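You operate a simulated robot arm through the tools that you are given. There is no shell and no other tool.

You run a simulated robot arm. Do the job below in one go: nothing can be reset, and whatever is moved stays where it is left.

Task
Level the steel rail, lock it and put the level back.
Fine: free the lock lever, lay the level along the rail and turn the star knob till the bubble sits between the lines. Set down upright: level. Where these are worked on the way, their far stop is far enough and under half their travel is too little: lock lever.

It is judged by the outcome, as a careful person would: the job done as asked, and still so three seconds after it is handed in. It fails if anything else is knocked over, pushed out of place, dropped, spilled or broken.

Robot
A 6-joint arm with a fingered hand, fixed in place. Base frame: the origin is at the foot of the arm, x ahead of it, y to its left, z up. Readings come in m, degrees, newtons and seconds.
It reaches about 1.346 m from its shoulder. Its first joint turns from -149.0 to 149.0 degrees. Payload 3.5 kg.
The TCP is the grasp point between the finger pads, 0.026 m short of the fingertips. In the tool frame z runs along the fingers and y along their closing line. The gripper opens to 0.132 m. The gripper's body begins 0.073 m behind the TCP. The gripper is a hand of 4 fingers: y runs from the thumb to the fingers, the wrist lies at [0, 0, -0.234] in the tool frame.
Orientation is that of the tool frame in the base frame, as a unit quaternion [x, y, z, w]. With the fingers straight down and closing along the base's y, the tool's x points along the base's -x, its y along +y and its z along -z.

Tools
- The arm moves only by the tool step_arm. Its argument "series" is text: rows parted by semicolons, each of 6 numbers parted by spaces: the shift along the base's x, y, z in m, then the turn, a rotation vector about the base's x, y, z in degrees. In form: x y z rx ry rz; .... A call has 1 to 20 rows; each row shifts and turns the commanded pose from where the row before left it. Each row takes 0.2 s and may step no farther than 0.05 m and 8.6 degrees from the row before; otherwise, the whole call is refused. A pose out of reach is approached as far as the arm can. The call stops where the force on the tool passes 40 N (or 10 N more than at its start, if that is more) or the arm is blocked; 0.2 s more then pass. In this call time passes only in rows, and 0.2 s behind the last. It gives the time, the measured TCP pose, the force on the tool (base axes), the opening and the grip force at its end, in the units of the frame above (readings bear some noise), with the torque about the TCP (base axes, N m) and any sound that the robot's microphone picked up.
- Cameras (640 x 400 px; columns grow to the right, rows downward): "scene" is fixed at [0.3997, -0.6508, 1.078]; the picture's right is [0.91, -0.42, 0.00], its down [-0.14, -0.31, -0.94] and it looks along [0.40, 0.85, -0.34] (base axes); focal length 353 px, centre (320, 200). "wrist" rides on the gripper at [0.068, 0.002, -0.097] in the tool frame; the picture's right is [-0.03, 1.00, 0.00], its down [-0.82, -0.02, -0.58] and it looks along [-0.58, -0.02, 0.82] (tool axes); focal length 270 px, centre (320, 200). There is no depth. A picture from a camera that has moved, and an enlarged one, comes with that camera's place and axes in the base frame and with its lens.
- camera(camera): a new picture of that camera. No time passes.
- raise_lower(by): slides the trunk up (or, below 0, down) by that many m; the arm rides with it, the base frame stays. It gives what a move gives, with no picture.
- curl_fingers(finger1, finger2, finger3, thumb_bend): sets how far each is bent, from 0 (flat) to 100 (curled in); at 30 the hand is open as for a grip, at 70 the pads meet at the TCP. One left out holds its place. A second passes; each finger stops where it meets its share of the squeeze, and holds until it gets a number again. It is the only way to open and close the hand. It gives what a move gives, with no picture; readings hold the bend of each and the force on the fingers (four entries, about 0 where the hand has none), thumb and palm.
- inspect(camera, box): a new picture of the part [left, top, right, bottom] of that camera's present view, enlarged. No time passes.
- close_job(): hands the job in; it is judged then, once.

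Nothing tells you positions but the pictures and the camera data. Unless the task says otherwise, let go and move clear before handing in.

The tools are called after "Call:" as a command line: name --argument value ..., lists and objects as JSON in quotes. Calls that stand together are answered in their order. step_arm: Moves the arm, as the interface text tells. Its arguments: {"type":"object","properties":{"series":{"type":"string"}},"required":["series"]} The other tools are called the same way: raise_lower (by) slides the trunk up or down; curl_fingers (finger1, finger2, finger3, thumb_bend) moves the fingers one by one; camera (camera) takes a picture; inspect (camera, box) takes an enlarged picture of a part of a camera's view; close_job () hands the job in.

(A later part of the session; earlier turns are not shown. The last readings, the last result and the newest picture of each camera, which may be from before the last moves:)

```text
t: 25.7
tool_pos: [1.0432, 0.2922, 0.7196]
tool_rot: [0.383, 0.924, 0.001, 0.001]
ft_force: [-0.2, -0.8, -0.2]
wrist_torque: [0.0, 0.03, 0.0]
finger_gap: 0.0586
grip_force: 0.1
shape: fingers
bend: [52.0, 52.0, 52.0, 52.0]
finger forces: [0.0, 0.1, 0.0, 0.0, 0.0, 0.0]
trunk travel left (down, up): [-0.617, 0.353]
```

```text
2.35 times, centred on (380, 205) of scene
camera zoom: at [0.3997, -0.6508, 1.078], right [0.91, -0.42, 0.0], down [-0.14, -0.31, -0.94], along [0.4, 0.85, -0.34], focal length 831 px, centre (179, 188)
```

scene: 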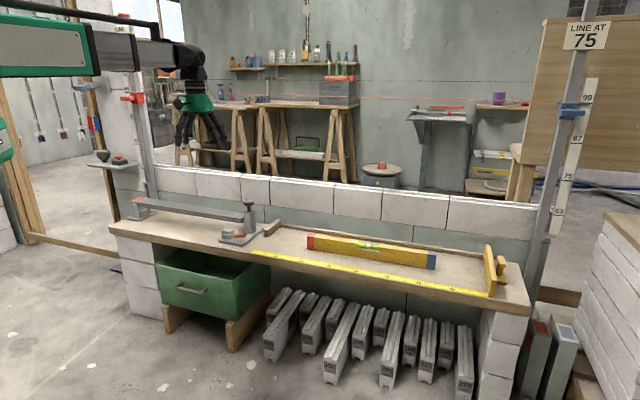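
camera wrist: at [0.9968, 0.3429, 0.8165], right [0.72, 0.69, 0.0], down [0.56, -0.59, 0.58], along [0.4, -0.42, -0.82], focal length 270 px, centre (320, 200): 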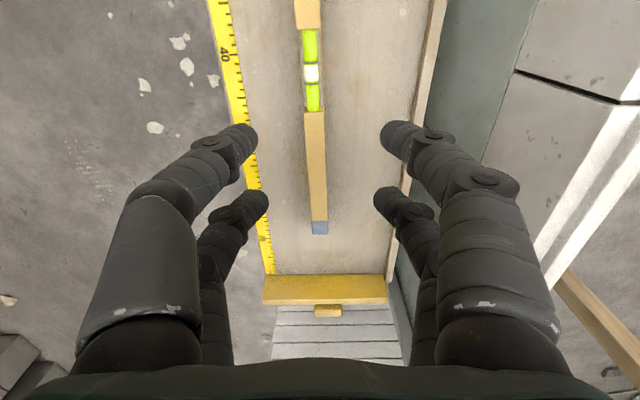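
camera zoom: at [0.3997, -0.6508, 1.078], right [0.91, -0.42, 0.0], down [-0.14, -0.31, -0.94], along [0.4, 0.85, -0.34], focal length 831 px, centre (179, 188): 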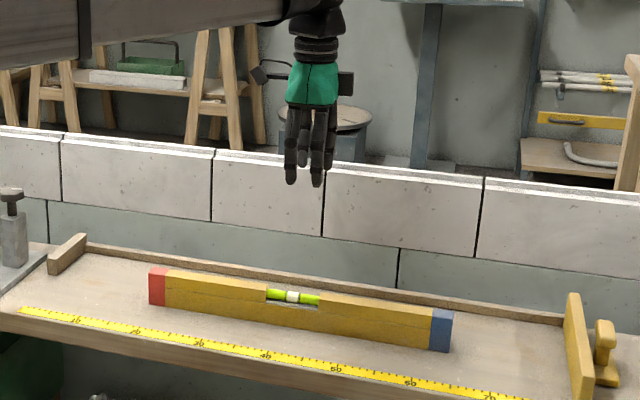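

The level's vial is at about u=0.516, v=0.936, and there is roughly 10 cm of free room behind it. I'll centre over it and lower to check the alignment.

Call:
step_arm --series "-0.0148 0.005 0 0 0 0"

Call:
raise_lower --by -0.12

Call:
camera --camera "wrist"

Call:
inspect --camera "wrist" --box '[240, 60, 400, 240]'

Call:
inspect --camera "scene" --box '[310, 180, 430, 270]'

```text
t: 26.1
tool_pos: [1.0263, 0.298, 0.7184]
tool_rot: [0.383, 0.924, 0.001, 0.002]
ft_force: [0.2, 0.4, 0.2]
wrist_torque: [0.0, 0.0, -0.02]
finger_gap: 0.0588
grip_force: 0.1
shape: fingers
bend: [52.0, 52.0, 52.0, 52.0]
finger forces: [0.0, 0.0, 0.0, 0.0, 0.0, 0.0]
trunk travel left (down, up): [-0.617, 0.353]
```

```text
t: 27.6
tool_pos: [1.0283, 0.2988, 0.5984]
tool_rot: [0.382, 0.924, 0.0, 0.002]
ft_force: [-0.6, 0.2, 0.4]
wrist_torque: [0.04, 0.0, -0.02]
finger_gap: 0.0585
grip_force: 0.1
shape: fingers
bend: [52.0, 52.0, 52.0, 52.0]
finger forces: [0.1, 0.1, 0.0, 0.0, 0.1, 0.1]
trunk travel left (down, up): [-0.497, 0.473]
```

```text
taken
camera wrist: at [0.9815, 0.3481, 0.6964], right [0.72, 0.69, 0.0], down [0.56, -0.59, 0.58], along [0.4, -0.42, -0.82], focal length 270 px, centre (320, 200)
```

wrist: 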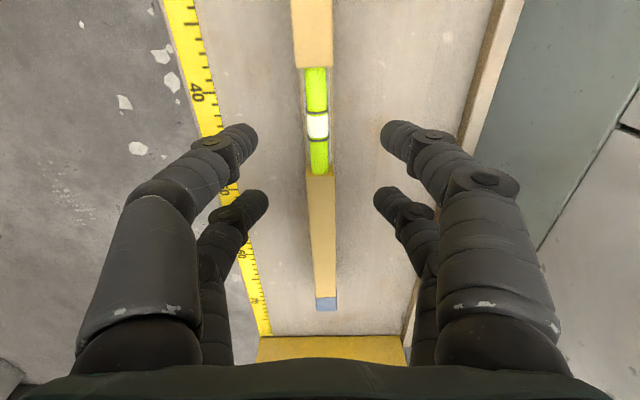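

```text
2.22 times, centred on (320, 150) of wrist
camera zoom: at [0.9815, 0.3481, 0.6964], right [0.72, 0.69, 0.0], down [0.56, -0.59, 0.58], along [0.4, -0.42, -0.82], focal length 601 px, centre (320, 311)
```

zoom: 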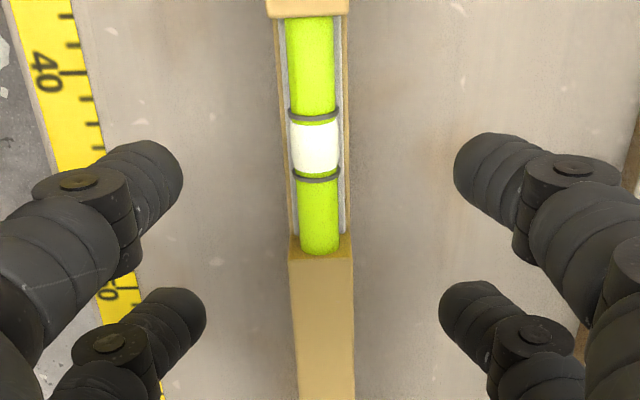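

```text
4.44 times, centred on (370, 225) of scene
camera zoom: at [0.3997, -0.6508, 1.078], right [0.91, -0.42, 0.0], down [-0.14, -0.31, -0.94], along [0.4, 0.85, -0.34], focal length 1570 px, centre (98, 89)
```

zoom: 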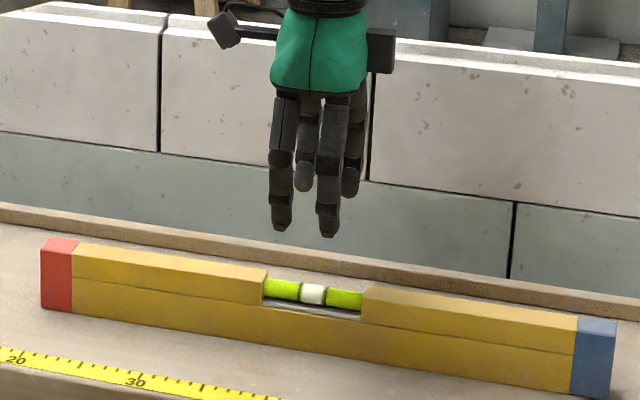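

The hand is centred on the level's vial section with fingers on both sides. I'll lower around it, checking the force near the bench.

Call:
raise_lower --by -0.095

Call:
raise_lower --by -0.009

Call:
inspect --camera "scene" --box '[330, 200, 410, 270]'

Call:
camera --camera "wrist"

```text
t: 28.9
tool_pos: [1.029, 0.2983, 0.5035]
tool_rot: [0.383, 0.924, 0.001, 0.002]
ft_force: [-0.2, 0.3, 1.1]
wrist_torque: [0.02, 0.01, 0.01]
finger_gap: 0.0588
grip_force: 0.0
shape: fingers
bend: [52.0, 52.0, 52.0, 52.0]
finger forces: [0.1, 0.0, 0.0, 0.1, 0.0, 0.1]
trunk travel left (down, up): [-0.402, 0.568]
```

```text
t: 29.5
tool_pos: [1.0276, 0.297, 0.4943]
tool_rot: [0.383, 0.924, 0.001, 0.001]
ft_force: [-0.5, 0.3, -1.0]
wrist_torque: [0.02, 0.01, -0.01]
finger_gap: 0.0587
grip_force: 0.1
shape: fingers
bend: [52.0, 52.0, 52.0, 52.0]
finger forces: [0.0, 0.1, 0.0, 0.1, 0.1, 0.1]
trunk travel left (down, up): [-0.393, 0.577]
```

```text
5.71 times, centred on (370, 235) of scene
camera zoom: at [0.3997, -0.6508, 1.078], right [0.91, -0.42, 0.0], down [-0.14, -0.31, -0.94], along [0.4, 0.85, -0.34], focal length 2019 px, centre (34, 0)
```

zoom: 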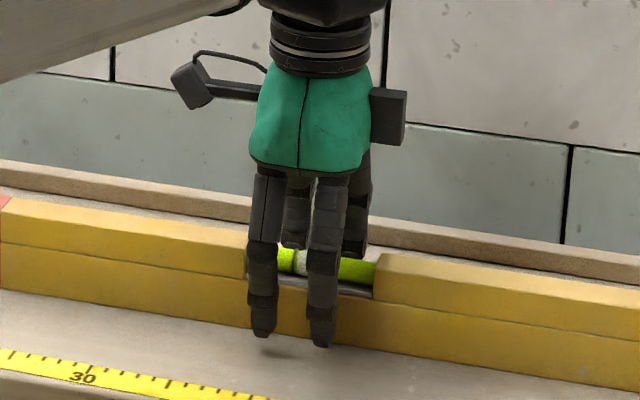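

```text
taken
camera wrist: at [0.9815, 0.3482, 0.5924], right [0.72, 0.69, 0.0], down [0.56, -0.59, 0.58], along [0.4, -0.42, -0.82], focal length 270 px, centre (320, 200)
```

wrist: 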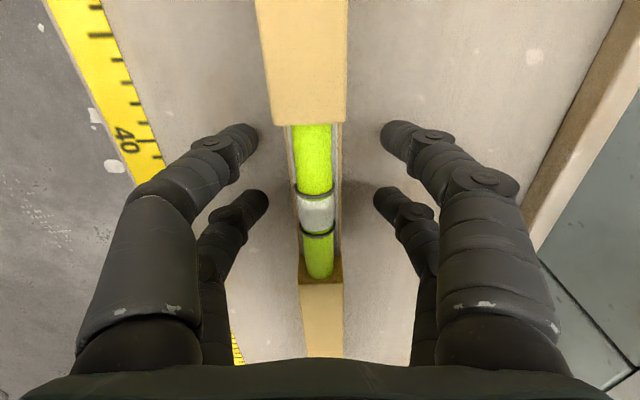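

No contact yet and the tips are just above the bench. I'll lower 6 mm more and close on the level's body.

Call:
raise_lower --by -0.006

Call:
curl_fingers --finger1 70 --finger2 70 --finger3 70 --thumb_bend 70

Call:
inspect --camera "scene" --box '[330, 200, 410, 270]'

Call:
camera --camera "wrist"

```text
t: 30.0
tool_pos: [1.0274, 0.2982, 0.4887]
tool_rot: [0.383, 0.924, 0.001, 0.001]
ft_force: [0.4, 0.7, -1.0]
wrist_torque: [-0.05, -0.01, 0.01]
finger_gap: 0.0587
grip_force: 0.0
shape: fingers
bend: [52.0, 52.0, 52.0, 52.0]
finger forces: [0.0, 0.0, 0.0, 0.1, 0.0, 0.0]
trunk travel left (down, up): [-0.387, 0.583]
```

```text
t: 31.0
tool_pos: [1.0276, 0.299, 0.4887]
tool_rot: [0.382, 0.924, 0.0, 0.001]
ft_force: [-0.5, -1.1, 0.2]
wrist_torque: [0.0, 0.01, 0.07]
finger_gap: 0.0204
grip_force: 10.9
shape: fingers
bend: [64.0, 64.0, 64.0, 66.0]
finger forces: [5.2, 5.3, 4.2, 0.0, 7.0, 0.1]
trunk travel left (down, up): [-0.387, 0.583]
```

```text
5.71 times, centred on (370, 235) of scene
camera zoom: at [0.3997, -0.6508, 1.078], right [0.91, -0.42, 0.0], down [-0.14, -0.31, -0.94], along [0.4, 0.85, -0.34], focal length 2019 px, centre (34, 0)
```

zoom: 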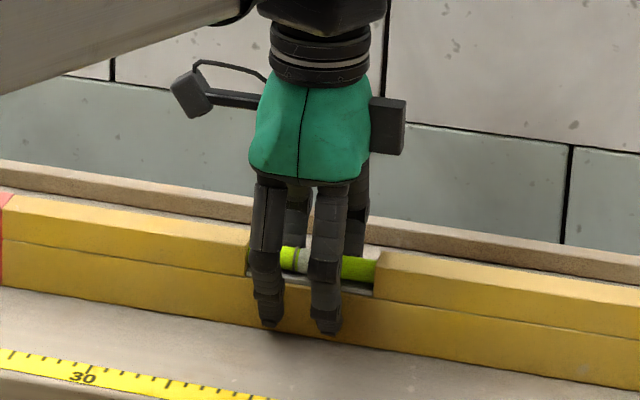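

```text
taken
camera wrist: at [0.9815, 0.3482, 0.5863], right [0.72, 0.69, 0.0], down [0.56, -0.59, 0.58], along [0.4, -0.42, -0.82], focal length 270 px, centre (320, 200)
```

wrist: 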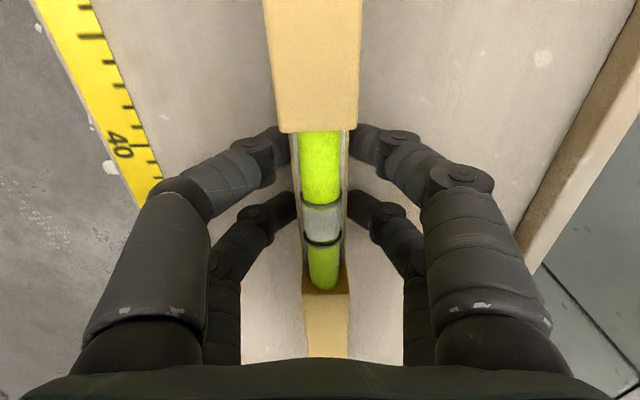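

The level is held with about 11 N and sits centred in the hand. I'll lift it a few centimetres and check that it stays put.

Call:
raise_lower --by 0.03

Call:
inspect --camera "scene" --box '[290, 180, 450, 280]'

Call:
camera --camera "wrist"

```text
t: 31.8
tool_pos: [1.0281, 0.2986, 0.5178]
tool_rot: [0.382, 0.924, 0.001, 0.0]
ft_force: [-0.2, -0.4, -4.5]
wrist_torque: [0.04, -0.02, 0.02]
finger_gap: 0.0202
grip_force: 10.4
shape: fingers
bend: [64.0, 64.0, 64.0, 66.0]
finger forces: [5.3, 5.2, 4.2, 0.0, 6.1, 0.0]
trunk travel left (down, up): [-0.417, 0.553]
```

```text
4.00 times, centred on (370, 230) of scene
camera zoom: at [0.3997, -0.6508, 1.078], right [0.91, -0.42, 0.0], down [-0.14, -0.31, -0.94], along [0.4, 0.85, -0.34], focal length 1413 px, centre (120, 80)
```

zoom: 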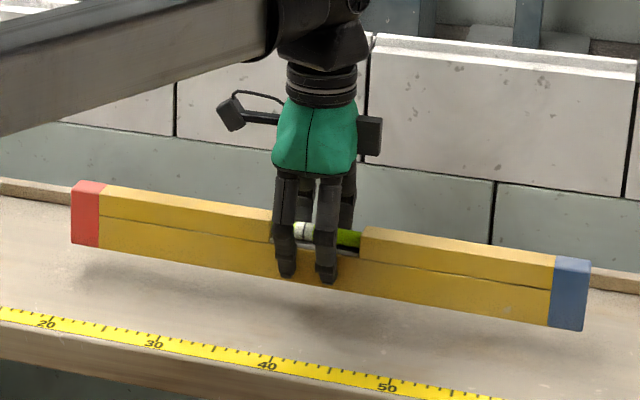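

```text
taken
camera wrist: at [0.9817, 0.3482, 0.616], right [0.72, 0.69, 0.0], down [0.56, -0.59, 0.58], along [0.4, -0.42, -0.82], focal length 270 px, centre (320, 200)
```

wrist: 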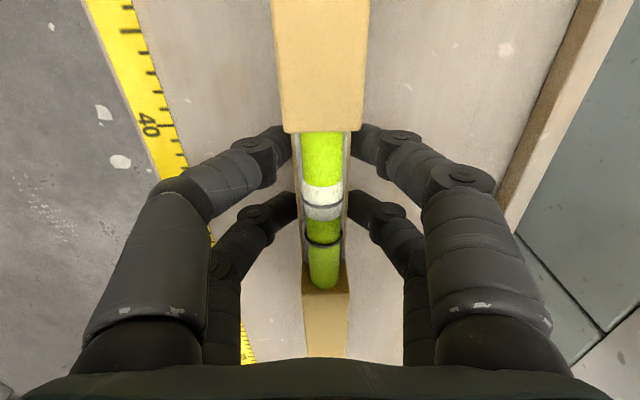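

The level hangs steady, reading 4.5 N. I'll raise it well above the knob and lever, then carry it along the bench to over the rail with the same yaw, red end to red end.

Call:
raise_lower --by 0.18

Call:
step_arm --series "-0.0278 0.0292 0 0 0 0;-0.0278 0.0292 0 0 0 0;-0.0278 0.0292 0 0 0 0;-0.0278 0.0292 0 0 0 0;-0.0278 0.0292 0 0 0 0;-0.0278 0.0292 0 0 0 0;-0.0278 0.0292 0 0 0 0;-0.0278 0.0292 0 0 0 0;-0.0278 0.0292 0 0 0 0;-0.0278 0.0292 0 0 0 0"

Call:
camera --camera "scene"

Call:
camera --camera "wrist"

```text
t: 33.8
tool_pos: [1.0277, 0.2976, 0.6992]
tool_rot: [0.382, 0.924, 0.0, -0.001]
ft_force: [-0.4, 0.1, -3.9]
wrist_torque: [0.0, 0.0, -0.02]
finger_gap: 0.0203
grip_force: 10.4
shape: fingers
bend: [64.0, 64.0, 64.0, 66.0]
finger forces: [5.4, 5.2, 4.2, 0.1, 6.3, 0.1]
trunk travel left (down, up): [-0.597, 0.373]
```

```text
t: 36.0
tool_pos: [0.7498, 0.5891, 0.698]
tool_rot: [0.382, 0.924, -0.001, 0.001]
ft_force: [1.2, -0.6, -4.7]
wrist_torque: [0.01, -0.01, -0.01]
finger_gap: 0.0204
grip_force: 10.3
shape: fingers
bend: [64.0, 64.0, 64.0, 66.0]
finger forces: [5.5, 4.9, 4.2, 0.0, 6.0, 0.0]
trunk travel left (down, up): [-0.597, 0.373]
```

```text
taken
```

scene: 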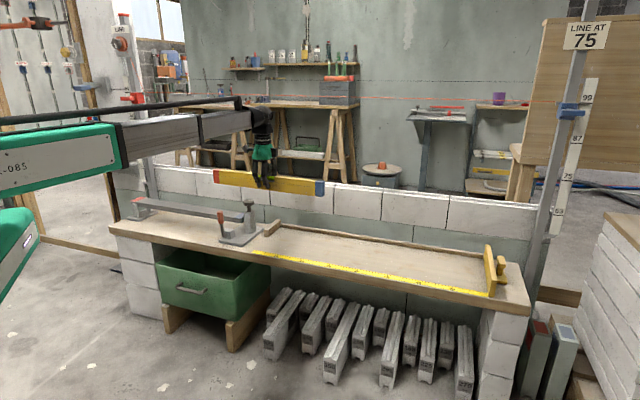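

```text
taken
camera wrist: at [0.7035, 0.6402, 0.796], right [0.73, 0.69, 0.0], down [0.56, -0.59, 0.58], along [0.4, -0.42, -0.82], focal length 270 px, centre (320, 200)
```

wrist: 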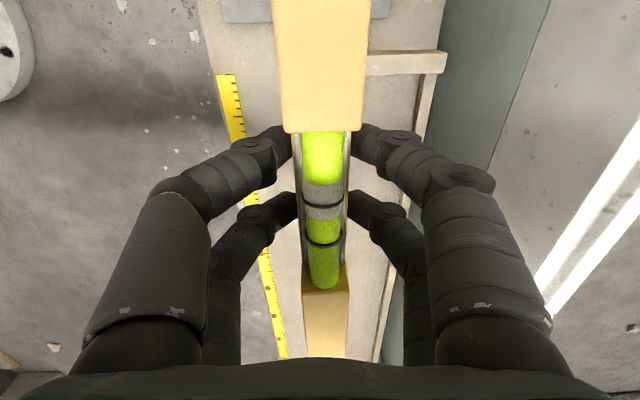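

The level is secure and everything is clear. I'll carry it the rest of the way to over the rail's middle.

Call:
step_arm --series "-0.0281 0.0297 0 0 0 0;-0.0281 0.0297 0 0 0 0;-0.0281 0.0297 0 0 0 0;-0.0281 0.0297 0 0 0 0;-0.0281 0.0297 0 0 0 0;-0.0281 0.0297 0 0 0 0;-0.0281 0.0297 0 0 0 0;-0.0281 0.0297 0 0 0 0;-0.0281 0.0297 0 0 0 0;-0.0281 0.0297 0 0 0 0"

Call:
inspect --camera "scene" --box '[100, 130, 290, 260]'

Call:
camera --camera "wrist"

```text
t: 38.2
tool_pos: [0.47, 0.8873, 0.6969]
tool_rot: [0.384, 0.923, -0.001, 0.0]
ft_force: [-0.1, 0.1, -3.9]
wrist_torque: [0.01, -0.01, 0.02]
finger_gap: 0.0201
grip_force: 10.5
shape: fingers
bend: [64.0, 64.0, 64.0, 66.0]
finger forces: [5.6, 4.7, 4.1, 0.1, 6.0, 0.1]
trunk travel left (down, up): [-0.597, 0.373]
```

```text
3.08 times, centred on (195, 195) of scene
camera zoom: at [0.3997, -0.6508, 1.078], right [0.91, -0.42, 0.0], down [-0.14, -0.31, -0.94], along [0.4, 0.85, -0.34], focal length 1087 px, centre (705, 215)
```

zoom: 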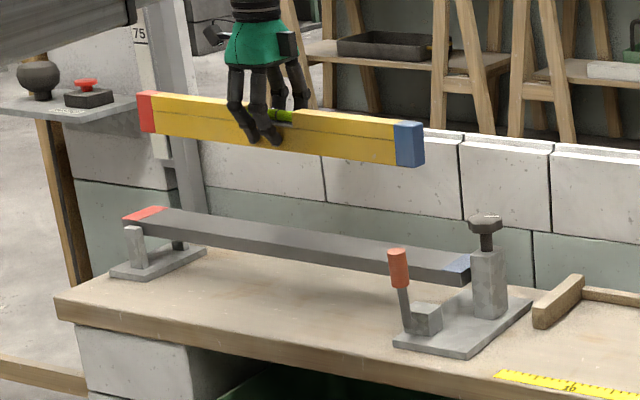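

```text
taken
camera wrist: at [0.423, 0.9376, 0.7961], right [0.73, 0.69, 0.0], down [0.56, -0.59, 0.58], along [0.4, -0.42, -0.82], focal length 270 px, centre (320, 200)
```

wrist: 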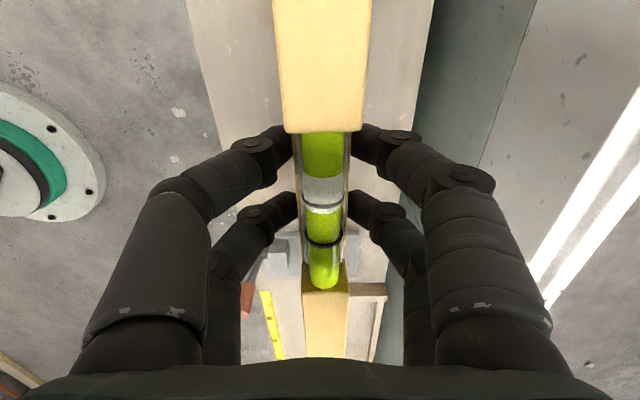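

The level is lined up above the rail, red over red. I'll lower to about 2 cm above it and check from both cameras.

Call:
raise_lower --by -0.108

Call:
inspect --camera "scene" --box '[120, 160, 270, 250]'

Call:
camera --camera "wrist"

```text
t: 39.6
tool_pos: [0.4696, 0.8875, 0.5903]
tool_rot: [0.383, 0.924, -0.001, 0.001]
ft_force: [0.2, 0.1, -4.7]
wrist_torque: [0.0, 0.03, -0.01]
finger_gap: 0.02
grip_force: 10.4
shape: fingers
bend: [64.0, 64.0, 64.0, 66.0]
finger forces: [5.6, 4.8, 4.0, 0.0, 6.1, 0.0]
trunk travel left (down, up): [-0.489, 0.481]
```

```text
4.27 times, centred on (195, 205) of scene
camera zoom: at [0.3997, -0.6508, 1.078], right [0.91, -0.42, 0.0], down [-0.14, -0.31, -0.94], along [0.4, 0.85, -0.34], focal length 1508 px, centre (853, 179)
```

zoom: 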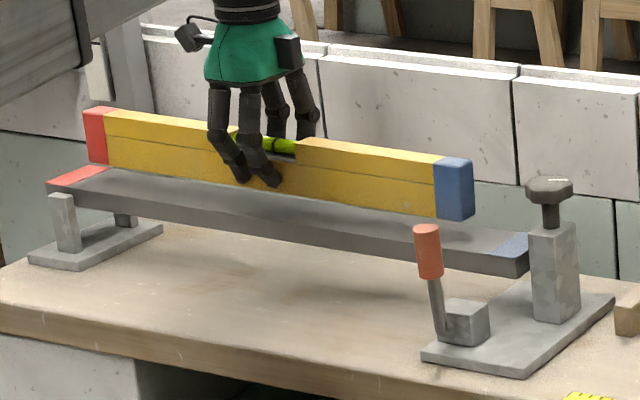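

```text
taken
camera wrist: at [0.4225, 0.9374, 0.6881], right [0.72, 0.69, 0.0], down [0.56, -0.59, 0.58], along [0.4, -0.42, -0.82], focal length 270 px, centre (320, 200)
```

wrist: 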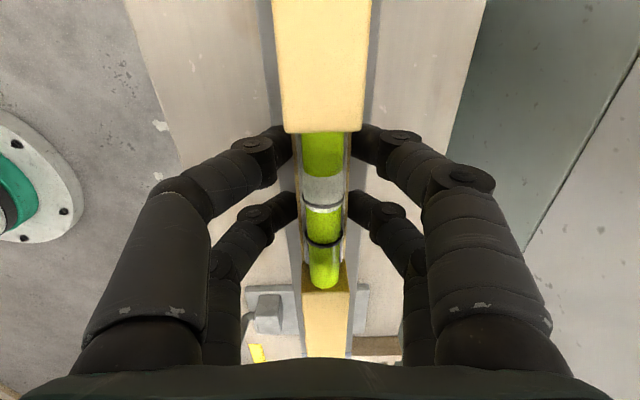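

About 2 cm remains above the rail. I'll lower in small steps watching the vertical force.

Call:
raise_lower --by -0.012

Call:
raise_lower --by -0.005

Call:
inspect --camera "scene" --box '[120, 160, 270, 250]'

```text
t: 40.2
tool_pos: [0.4686, 0.8873, 0.5775]
tool_rot: [0.383, 0.924, 0.0, 0.001]
ft_force: [0.3, -0.4, -3.9]
wrist_torque: [-0.01, 0.0, -0.02]
finger_gap: 0.0202
grip_force: 9.8
shape: fingers
bend: [64.0, 64.0, 64.0, 66.0]
finger forces: [5.5, 4.8, 4.1, 0.0, 6.1, 0.0]
trunk travel left (down, up): [-0.477, 0.493]
```

```text
t: 40.7
tool_pos: [0.4677, 0.8872, 0.5731]
tool_rot: [0.383, 0.924, -0.001, 0.0]
ft_force: [-0.2, -0.7, -3.9]
wrist_torque: [-0.01, -0.01, -0.01]
finger_gap: 0.0203
grip_force: 10.3
shape: fingers
bend: [64.0, 64.0, 64.0, 66.0]
finger forces: [5.5, 4.8, 4.1, 0.0, 6.1, 0.1]
trunk travel left (down, up): [-0.472, 0.498]
```

```text
4.27 times, centred on (195, 205) of scene
camera zoom: at [0.3997, -0.6508, 1.078], right [0.91, -0.42, 0.0], down [-0.14, -0.31, -0.94], along [0.4, 0.85, -0.34], focal length 1508 px, centre (853, 179)
```

zoom: 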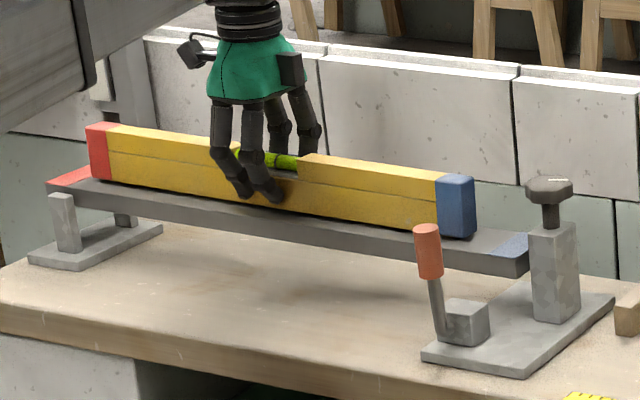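

Call:
raise_lower --by -0.003

Call:
raise_lower --by -0.003

Call:
inspect --camera "scene" --box '[120, 160, 270, 250]'

```text
t: 41.2
tool_pos: [0.4689, 0.8867, 0.5701]
tool_rot: [0.383, 0.924, 0.001, 0.001]
ft_force: [0.0, -0.8, -4.2]
wrist_torque: [-0.03, 0.02, 0.03]
finger_gap: 0.0202
grip_force: 10.3
shape: fingers
bend: [64.0, 64.0, 64.0, 66.0]
finger forces: [5.3, 4.7, 4.0, 0.1, 6.0, 0.1]
trunk travel left (down, up): [-0.469, 0.501]
```

```text
t: 41.8
tool_pos: [0.4693, 0.8874, 0.569]
tool_rot: [0.383, 0.924, 0.001, 0.002]
ft_force: [-0.3, 0.7, 5.2]
wrist_torque: [0.04, 0.0, 0.0]
finger_gap: 0.0201
grip_force: 11.7
shape: fingers
bend: [64.0, 64.0, 64.0, 67.0]
finger forces: [6.1, 5.8, 5.0, 0.1, 7.1, 0.0]
trunk travel left (down, up): [-0.466, 0.504]
```

```text
4.27 times, centred on (195, 205) of scene
camera zoom: at [0.3997, -0.6508, 1.078], right [0.91, -0.42, 0.0], down [-0.14, -0.31, -0.94], along [0.4, 0.85, -0.34], focal length 1508 px, centre (853, 179)
```

zoom: 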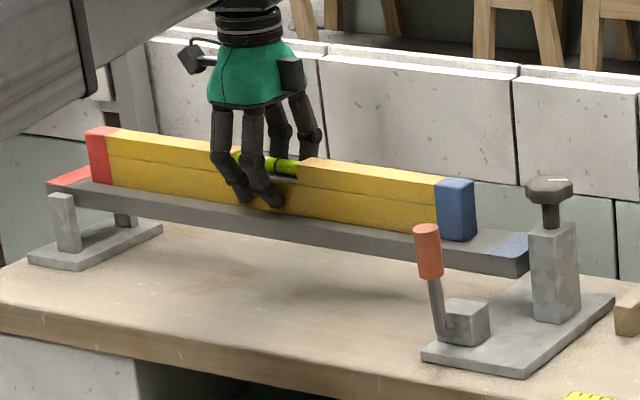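

The level has touched down: force went from -4 to +5 N. I'll open the fingers a little first to see that it stands upright.

Call:
curl_fingers --finger1 60 --finger2 60 --finger3 60 --thumb_bend 60

Call:
inspect --camera "scene" --box '[120, 160, 270, 250]'

Call:
camera --camera "wrist"

```text
t: 42.8
tool_pos: [0.4682, 0.8876, 0.5676]
tool_rot: [0.382, 0.924, 0.0, 0.001]
ft_force: [0.6, 0.4, 0.6]
wrist_torque: [0.01, 0.03, -0.03]
finger_gap: 0.0317
grip_force: 0.0
shape: fingers
bend: [60.0, 60.0, 60.0, 60.0]
finger forces: [0.0, 0.0, 0.0, 0.0, 0.0, 0.0]
trunk travel left (down, up): [-0.466, 0.504]
```

```text
4.27 times, centred on (195, 205) of scene
camera zoom: at [0.3997, -0.6508, 1.078], right [0.91, -0.42, 0.0], down [-0.14, -0.31, -0.94], along [0.4, 0.85, -0.34], focal length 1508 px, centre (853, 179)
```

zoom: 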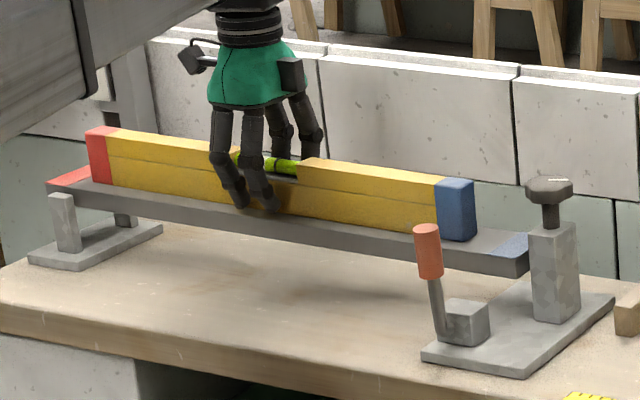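

```text
taken
camera wrist: at [0.4224, 0.9373, 0.6654], right [0.72, 0.69, 0.0], down [0.56, -0.59, 0.58], along [0.4, -0.42, -0.82], focal length 270 px, centre (320, 200)
```

wrist: 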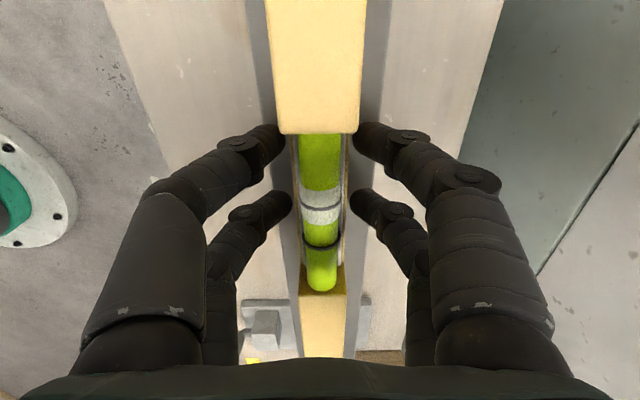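

The level stands upright on the rail and the bubble sits toward the red end, so the blue end needs to come up. I'll open wider and lift straight off.

Call:
curl_fingers --finger1 52 --finger2 52 --finger3 52 --thumb_bend 52

Call:
raise_lower --by 0.14

Call:
inspect --camera "scene" --box '[120, 160, 270, 250]'

Call:
inspect --camera "scene" --box '[165, 185, 205, 210]'

Call:
inspect --camera "wrist" --box '[240, 60, 400, 240]'

```text
t: 43.8
tool_pos: [0.4687, 0.8882, 0.5671]
tool_rot: [0.382, 0.924, 0.001, 0.002]
ft_force: [-0.4, -0.4, 0.9]
wrist_torque: [0.0, -0.01, 0.01]
finger_gap: 0.0585
grip_force: 0.1
shape: fingers
bend: [52.0, 52.0, 52.0, 52.0]
finger forces: [0.1, 0.0, 0.0, 0.1, 0.0, 0.0]
trunk travel left (down, up): [-0.466, 0.504]
```

```text
t: 45.4
tool_pos: [0.4693, 0.8873, 0.707]
tool_rot: [0.383, 0.924, 0.0, 0.001]
ft_force: [-0.4, -0.8, -0.2]
wrist_torque: [0.01, 0.02, 0.01]
finger_gap: 0.0581
grip_force: 0.1
shape: fingers
bend: [52.0, 52.0, 52.0, 52.0]
finger forces: [0.0, 0.1, 0.0, 0.0, 0.1, 0.0]
trunk travel left (down, up): [-0.606, 0.364]
```

```text
4.27 times, centred on (195, 205) of scene
camera zoom: at [0.3997, -0.6508, 1.078], right [0.91, -0.42, 0.0], down [-0.14, -0.31, -0.94], along [0.4, 0.85, -0.34], focal length 1508 px, centre (853, 179)
```

zoom: 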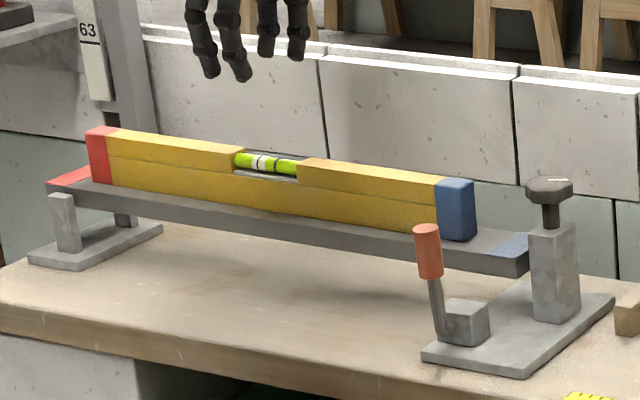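

```text
16.00 times, centred on (185, 198) of scene
camera zoom: at [0.3997, -0.6508, 1.078], right [0.91, -0.42, 0.0], down [-0.14, -0.31, -0.94], along [0.4, 0.85, -0.34], focal length 5653 px, centre (2480, 240)
```

zoom: 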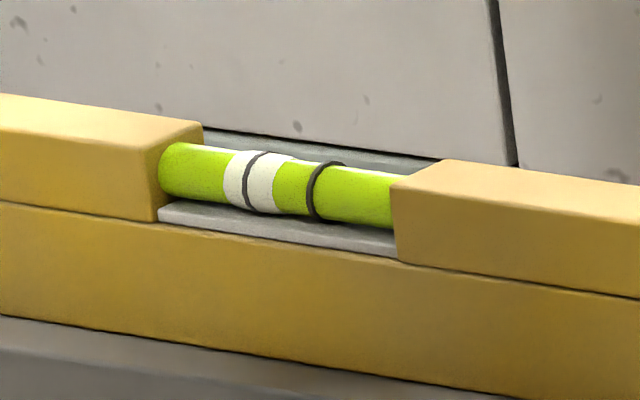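

```text
2.22 times, centred on (320, 150) of wrist
camera zoom: at [0.4224, 0.9373, 0.8053], right [0.72, 0.69, 0.0], down [0.56, -0.59, 0.58], along [0.4, -0.42, -0.82], focal length 601 px, centre (320, 311)
```

zoom: 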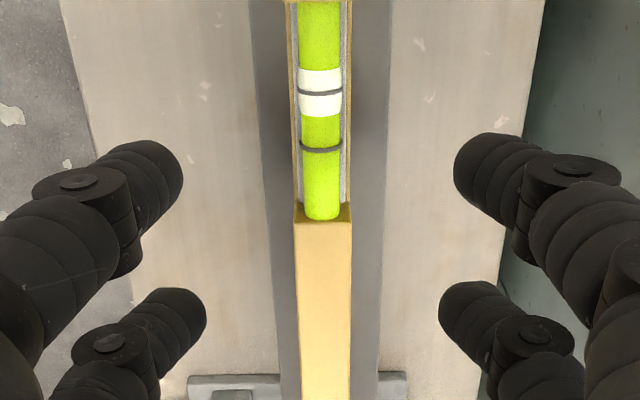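

The level sits square on the rail and the bubble is about on the left line. Now I'll move over the star knob and take a look.

Call:
step_arm --series "0.02805 -0.02828 0 0 0 0;0.02805 -0.02828 0 0 0 0;0.02805 -0.02828 0 0 0 0;0.02805 -0.02828 0 0 0 0;0.02805 -0.02828 0 0 0 0;0.02805 -0.02828 0 0 0 0;0.02805 -0.02828 0 0 0 0;0.02805 -0.02828 0 0 0 0"

Call:
camera --camera "wrist"

Call:
inspect --camera "wrist" --box '[240, 60, 400, 240]'

Call:
inspect --camera "scene" --box '[200, 140, 300, 230]'

```text
t: 47.2
tool_pos: [0.6929, 0.6624, 0.7068]
tool_rot: [0.381, 0.924, 0.0, 0.002]
ft_force: [-0.7, -0.1, 0.1]
wrist_torque: [0.01, -0.02, 0.0]
finger_gap: 0.0582
grip_force: 0.1
shape: fingers
bend: [52.0, 52.0, 52.0, 52.0]
finger forces: [0.0, 0.0, 0.0, 0.0, 0.1, 0.0]
trunk travel left (down, up): [-0.606, 0.364]
```

```text
taken
camera wrist: at [0.6458, 0.7111, 0.8054], right [0.72, 0.69, 0.0], down [0.56, -0.59, 0.58], along [0.4, -0.42, -0.82], focal length 270 px, centre (320, 200)
```

wrist: 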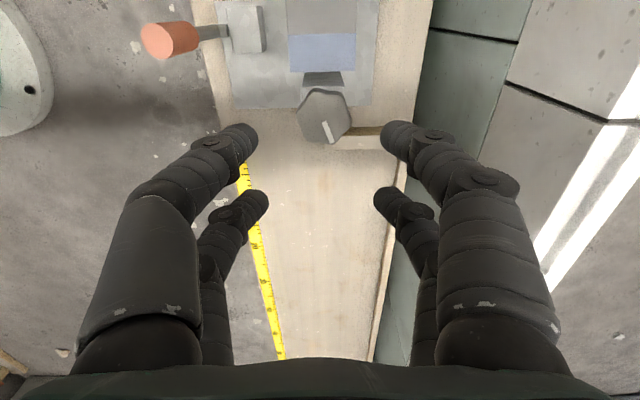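

```text
2.22 times, centred on (320, 150) of wrist
camera zoom: at [0.6458, 0.7111, 0.8054], right [0.72, 0.69, 0.0], down [0.56, -0.59, 0.58], along [0.4, -0.42, -0.82], focal length 601 px, centre (320, 311)
```

zoom: 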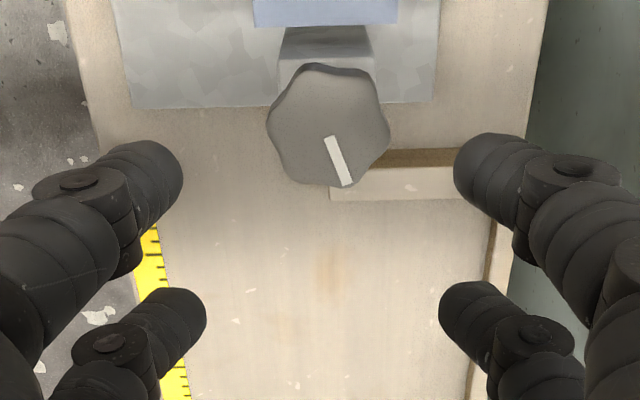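

```text
4.44 times, centred on (250, 185) of scene
camera zoom: at [0.3997, -0.6508, 1.078], right [0.91, -0.42, 0.0], down [-0.14, -0.31, -0.94], along [0.4, 0.85, -0.34], focal length 1570 px, centre (631, 267)
```

zoom: 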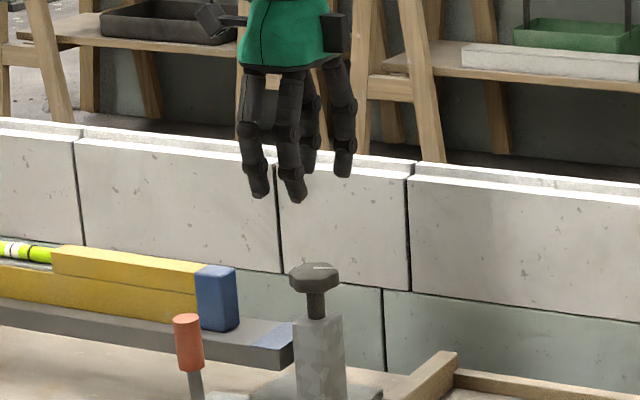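

The knob is centred about 1–2 mm from the hand's axis, with radius near 0.022. I'll nudge onto its axis and lower around it.

Call:
step_arm --series "0.002 0 0 0 0 0"

Call:
raise_lower --by -0.08

Call:
camera --camera "wrist"

Call:
inspect --camera "scene" --box '[200, 150, 300, 240]'

```text
t: 47.6
tool_pos: [0.6947, 0.6614, 0.7071]
tool_rot: [0.382, 0.924, 0.001, 0.002]
ft_force: [-0.3, 0.8, -0.7]
wrist_torque: [0.02, 0.01, 0.02]
finger_gap: 0.0587
grip_force: 0.0
shape: fingers
bend: [52.0, 52.0, 52.0, 52.0]
finger forces: [0.1, 0.0, 0.0, 0.1, 0.0, 0.0]
trunk travel left (down, up): [-0.606, 0.364]
```

```text
t: 48.8
tool_pos: [0.6943, 0.6614, 0.6282]
tool_rot: [0.383, 0.924, 0.0, 0.001]
ft_force: [-0.2, 0.5, 0.3]
wrist_torque: [-0.02, 0.02, -0.01]
finger_gap: 0.0584
grip_force: 0.2
shape: fingers
bend: [52.0, 52.0, 52.0, 52.0]
finger forces: [0.0, 0.1, 0.0, 0.1, 0.0, 0.1]
trunk travel left (down, up): [-0.526, 0.444]
```

```text
taken
camera wrist: at [0.6481, 0.7111, 0.7254], right [0.72, 0.69, 0.0], down [0.56, -0.59, 0.58], along [0.4, -0.42, -0.82], focal length 270 px, centre (320, 200)
```

wrist: 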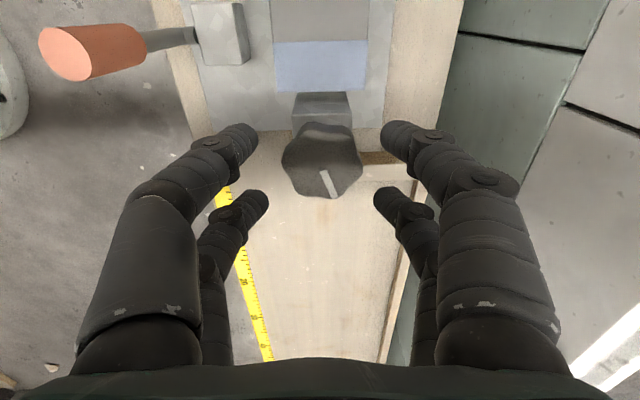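

```text
4.44 times, centred on (250, 195) of scene
camera zoom: at [0.3997, -0.6508, 1.078], right [0.91, -0.42, 0.0], down [-0.14, -0.31, -0.94], along [0.4, 0.85, -0.34], focal length 1570 px, centre (631, 222)
```

zoom: 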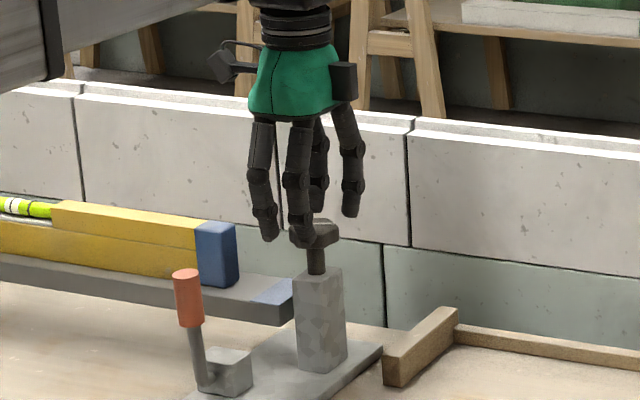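

The knob sits centred between the fingers. I'll lower the last few centimetres to grip height and check the forces.

Call:
raise_lower --by -0.025

Call:
raise_lower --by -0.01

Call:
inspect --camera "scene" --box '[220, 170, 280, 220]'

Call:
camera --camera "wrist"

```text
t: 49.5
tool_pos: [0.6939, 0.6613, 0.6027]
tool_rot: [0.382, 0.924, 0.001, 0.002]
ft_force: [1.3, 0.2, -0.2]
wrist_torque: [-0.01, -0.04, -0.01]
finger_gap: 0.0586
grip_force: 0.0
shape: fingers
bend: [52.0, 52.0, 52.0, 52.0]
finger forces: [0.0, 0.0, 0.1, 0.1, 0.0, 0.0]
trunk travel left (down, up): [-0.501, 0.469]
```

```text
t: 50.1
tool_pos: [0.6947, 0.6604, 0.5933]
tool_rot: [0.382, 0.924, 0.002, 0.001]
ft_force: [-0.4, 0.0, 0.4]
wrist_torque: [0.0, 0.0, 0.01]
finger_gap: 0.0584
grip_force: 0.1
shape: fingers
bend: [52.0, 52.0, 52.0, 52.0]
finger forces: [0.1, 0.0, 0.0, 0.1, 0.1, 0.0]
trunk travel left (down, up): [-0.491, 0.479]
```

```text
8.00 times, centred on (250, 195) of scene
camera zoom: at [0.3997, -0.6508, 1.078], right [0.91, -0.42, 0.0], down [-0.14, -0.31, -0.94], along [0.4, 0.85, -0.34], focal length 2826 px, centre (880, 240)
```

zoom: 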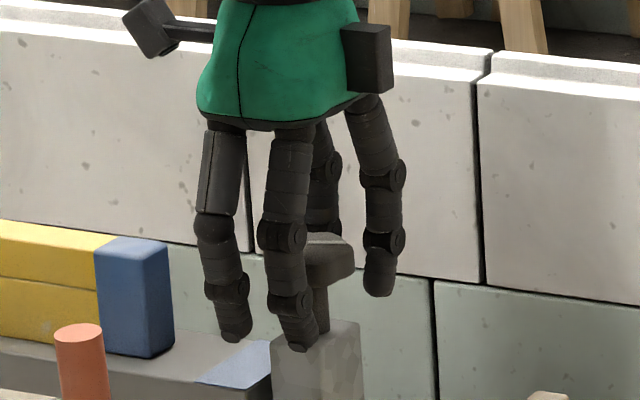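

```text
taken
camera wrist: at [0.6481, 0.7111, 0.6904], right [0.72, 0.69, 0.0], down [0.56, -0.59, 0.58], along [0.4, -0.42, -0.82], focal length 270 px, centre (320, 200)
```

wrist: 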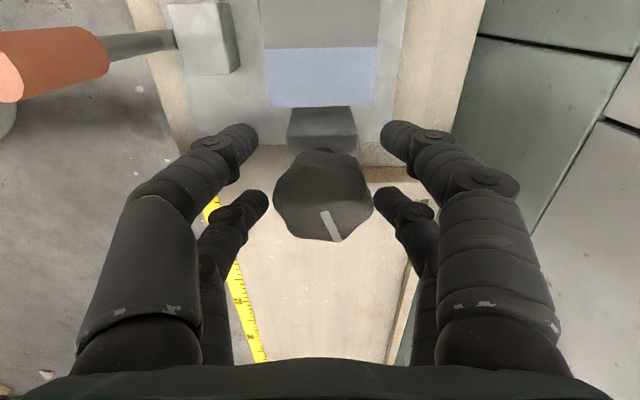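

I'll lower 5 mm more and close around the knob.

Call:
raise_lower --by -0.005

Call:
curl_fingers --finger1 70 --finger2 70 --finger3 70 --thumb_bend 70

Call:
camera --camera "wrist"

Call:
inspect --camera "scene" --box '[165, 185, 205, 210]'

```text
t: 50.6
tool_pos: [0.695, 0.6605, 0.5875]
tool_rot: [0.383, 0.924, 0.0, 0.001]
ft_force: [0.5, -0.6, 0.5]
wrist_torque: [-0.01, -0.02, 0.0]
finger_gap: 0.0587
grip_force: 0.0
shape: fingers
bend: [52.0, 52.0, 52.0, 52.0]
finger forces: [0.1, 0.0, 0.0, 0.1, 0.0, 0.0]
trunk travel left (down, up): [-0.486, 0.484]
```

```text
t: 51.6
tool_pos: [0.6949, 0.6619, 0.588]
tool_rot: [0.383, 0.924, 0.0, 0.001]
ft_force: [-1.7, -0.4, -1.0]
wrist_torque: [0.02, 0.0, 0.01]
finger_gap: 0.0029
grip_force: 0.4
shape: fingers
bend: [70.0, 69.0, 70.0, 69.0]
finger forces: [0.0, 0.4, 0.0, 0.0, 1.2, 0.1]
trunk travel left (down, up): [-0.486, 0.484]
```

```text
taken
camera wrist: at [0.6481, 0.7111, 0.6854], right [0.72, 0.69, 0.0], down [0.56, -0.59, 0.58], along [0.4, -0.42, -0.82], focal length 270 px, centre (320, 200)
```

wrist: 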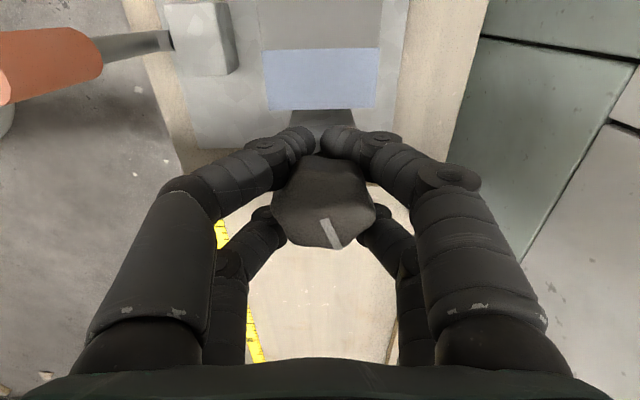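

```text
16.00 times, centred on (185, 198) of scene
camera zoom: at [0.3997, -0.6508, 1.078], right [0.91, -0.42, 0.0], down [-0.14, -0.31, -0.94], along [0.4, 0.85, -0.34], focal length 5653 px, centre (2480, 240)
```

zoom: 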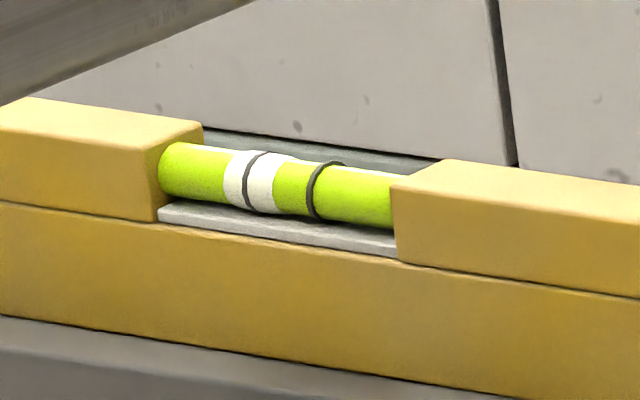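

The fingertips closed below the knob around its stem, so I'm too low. I'll open, rise about 17 mm and close again.

Call:
curl_fingers --finger1 52 --finger2 52 --finger3 52 --thumb_bend 52

Call:
raise_lower --by 0.017

Call:
curl_fingers --finger1 70 --finger2 70 --finger3 70 --thumb_bend 70

Call:
camera --camera "wrist"

Call:
inspect --camera "scene" --box '[220, 170, 280, 220]'

```text
t: 52.6
tool_pos: [0.694, 0.6611, 0.5871]
tool_rot: [0.383, 0.924, 0.0, 0.001]
ft_force: [0.3, 0.7, 0.1]
wrist_torque: [-0.01, -0.01, -0.05]
finger_gap: 0.0585
grip_force: 0.0
shape: fingers
bend: [52.0, 52.0, 52.0, 52.0]
finger forces: [0.1, 0.0, 0.0, 0.0, 0.0, 0.0]
trunk travel left (down, up): [-0.486, 0.484]
```

```text
t: 53.3
tool_pos: [0.6955, 0.66, 0.6049]
tool_rot: [0.382, 0.924, 0.001, 0.002]
ft_force: [0.4, -0.1, -0.7]
wrist_torque: [0.0, -0.03, -0.04]
finger_gap: 0.0586
grip_force: 0.1
shape: fingers
bend: [52.0, 52.0, 52.0, 52.0]
finger forces: [0.0, 0.1, 0.0, 0.0, 0.0, 0.0]
trunk travel left (down, up): [-0.503, 0.467]
```

```text
t: 54.3
tool_pos: [0.6947, 0.6615, 0.604]
tool_rot: [0.383, 0.924, 0.0, 0.001]
ft_force: [0.1, 0.3, -6.1]
wrist_torque: [-0.02, 0.02, 0.01]
finger_gap: 0.0196
grip_force: 10.1
shape: fingers
bend: [63.0, 63.0, 64.0, 67.0]
finger forces: [4.5, 5.6, 4.4, 0.0, 5.5, 0.0]
trunk travel left (down, up): [-0.503, 0.467]
```

```text
taken
camera wrist: at [0.6484, 0.7113, 0.7019], right [0.72, 0.69, 0.0], down [0.56, -0.59, 0.58], along [0.4, -0.42, -0.82], focal length 270 px, centre (320, 200)
```

wrist: 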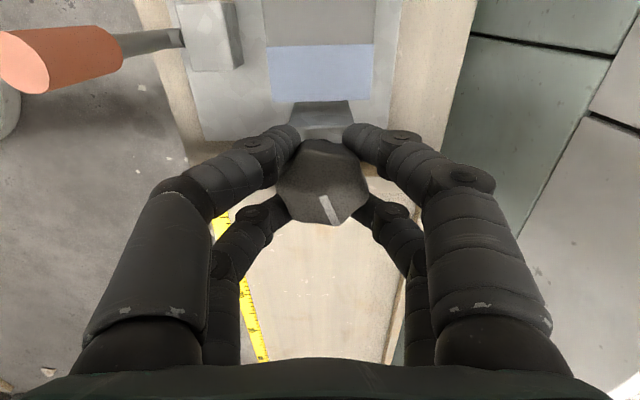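

```text
8.00 times, centred on (250, 195) of scene
camera zoom: at [0.3997, -0.6508, 1.078], right [0.91, -0.42, 0.0], down [-0.14, -0.31, -0.94], along [0.4, 0.85, -0.34], focal length 2826 px, centre (880, 240)
```

zoom: 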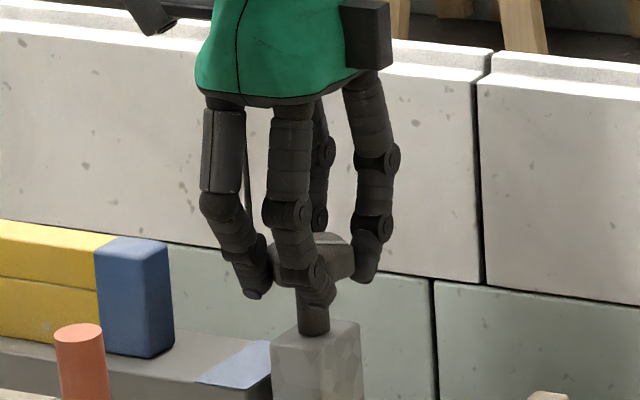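

All four fingers now hold the knob with about 5 N each. I'll turn it a small step counter-clockwise and read the bubble.

Call:
step_arm --series "0 0 0 0 0 8;0 0 0 0 0 8;0 0 0 0 0 8"

Call:
camera --camera "wrist"

Call:
inspect --camera "scene" --box '[165, 185, 205, 210]'

```text
t: 55.1
tool_pos: [0.6957, 0.661, 0.6042]
tool_rot: [0.18, 0.984, 0.0, 0.0]
ft_force: [1.6, -2.5, -6.9]
wrist_torque: [-0.07, -0.02, -0.02]
finger_gap: 0.0197
grip_force: 10.1
shape: fingers
bend: [64.0, 63.0, 64.0, 67.0]
finger forces: [3.9, 6.5, 5.4, 0.0, 5.9, 0.0]
trunk travel left (down, up): [-0.503, 0.467]
```

```text
taken
camera wrist: at [0.6324, 0.6874, 0.7019], right [0.38, 0.92, 0.0], down [0.75, -0.31, 0.58], along [0.54, -0.22, -0.82], focal length 270 px, centre (320, 200)
```

wrist: 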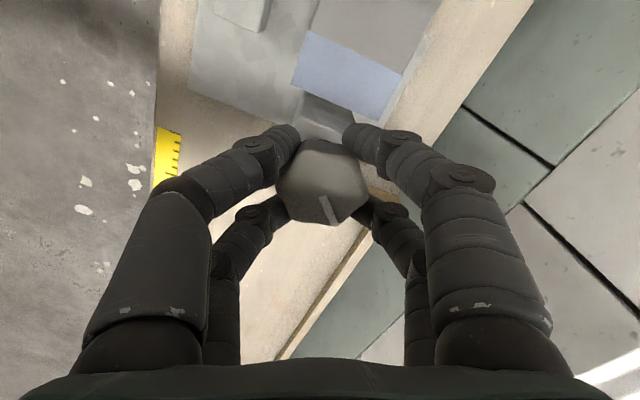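

```text
16.00 times, centred on (185, 198) of scene
camera zoom: at [0.3997, -0.6508, 1.078], right [0.91, -0.42, 0.0], down [-0.14, -0.31, -0.94], along [0.4, 0.85, -0.34], focal length 5653 px, centre (2480, 240)
```

zoom: 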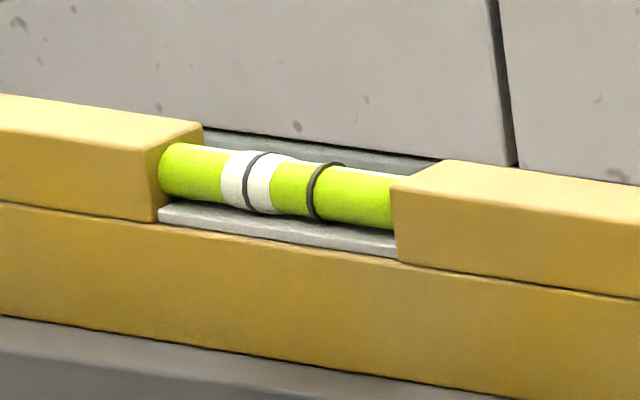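

Turning counter-clockwise carried the knob with it and moved the bubble a touch further left. So clockwise is right, and it needs a good deal of turning. I'll turn clockwise about 120° in one grip.

Call:
step_arm --series "0 0 0 0 0 -8;0 0 0 0 0 -8;0 0 0 0 0 -8;0 0 0 0 0 -8;0 0 0 0 0 -8;0 0 0 0 0 -8;0 0 0 0 0 -8;0 0 0 0 0 -8;0 0 0 0 0 -8;0 0 0 0 0 -8"

Call:
camera --camera "wrist"

Call:
inspect --camera "scene" --box '[165, 185, 205, 210]'

Call:
inspect --camera "scene" --box '[120, 140, 300, 260]'

```text
t: 57.3
tool_pos: [0.6959, 0.6625, 0.6033]
tool_rot: [0.772, 0.636, 0.0, 0.0]
ft_force: [2.2, 9.4, -6.1]
wrist_torque: [0.14, -0.04, 0.1]
finger_gap: 0.02
grip_force: 11.4
shape: fingers
bend: [63.0, 63.0, 64.0, 67.0]
finger forces: [8.2, 4.4, 3.6, 0.1, 6.8, 0.0]
trunk travel left (down, up): [-0.503, 0.467]
```

```text
taken
camera wrist: at [0.7106, 0.7293, 0.7016], right [0.98, -0.22, 0.0], down [-0.18, -0.8, 0.58], along [-0.13, -0.56, -0.82], focal length 270 px, centre (320, 200)
```

wrist: 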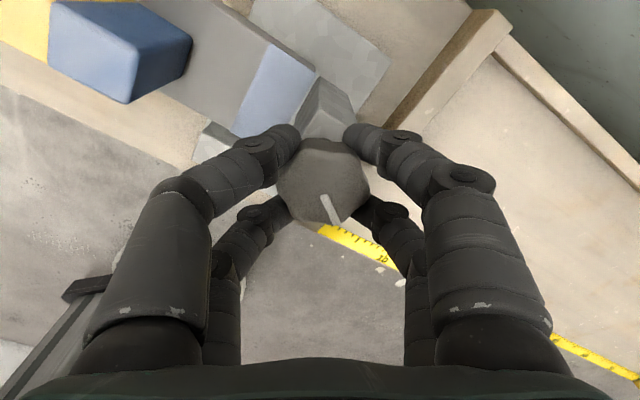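

```text
16.00 times, centred on (185, 198) of scene
camera zoom: at [0.3997, -0.6508, 1.078], right [0.91, -0.42, 0.0], down [-0.14, -0.31, -0.94], along [0.4, 0.85, -0.34], focal length 5653 px, centre (2480, 240)
```

zoom: 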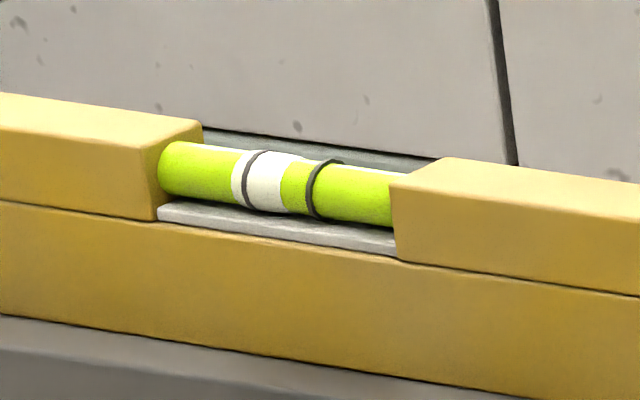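

```text
3.33 times, centred on (210, 200) of scene
camera zoom: at [0.3997, -0.6508, 1.078], right [0.91, -0.42, 0.0], down [-0.14, -0.31, -0.94], along [0.4, 0.85, -0.34], focal length 1178 px, centre (687, 200)
```

zoom: 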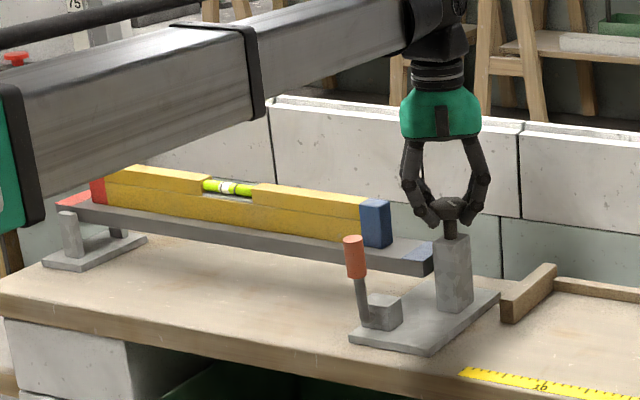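

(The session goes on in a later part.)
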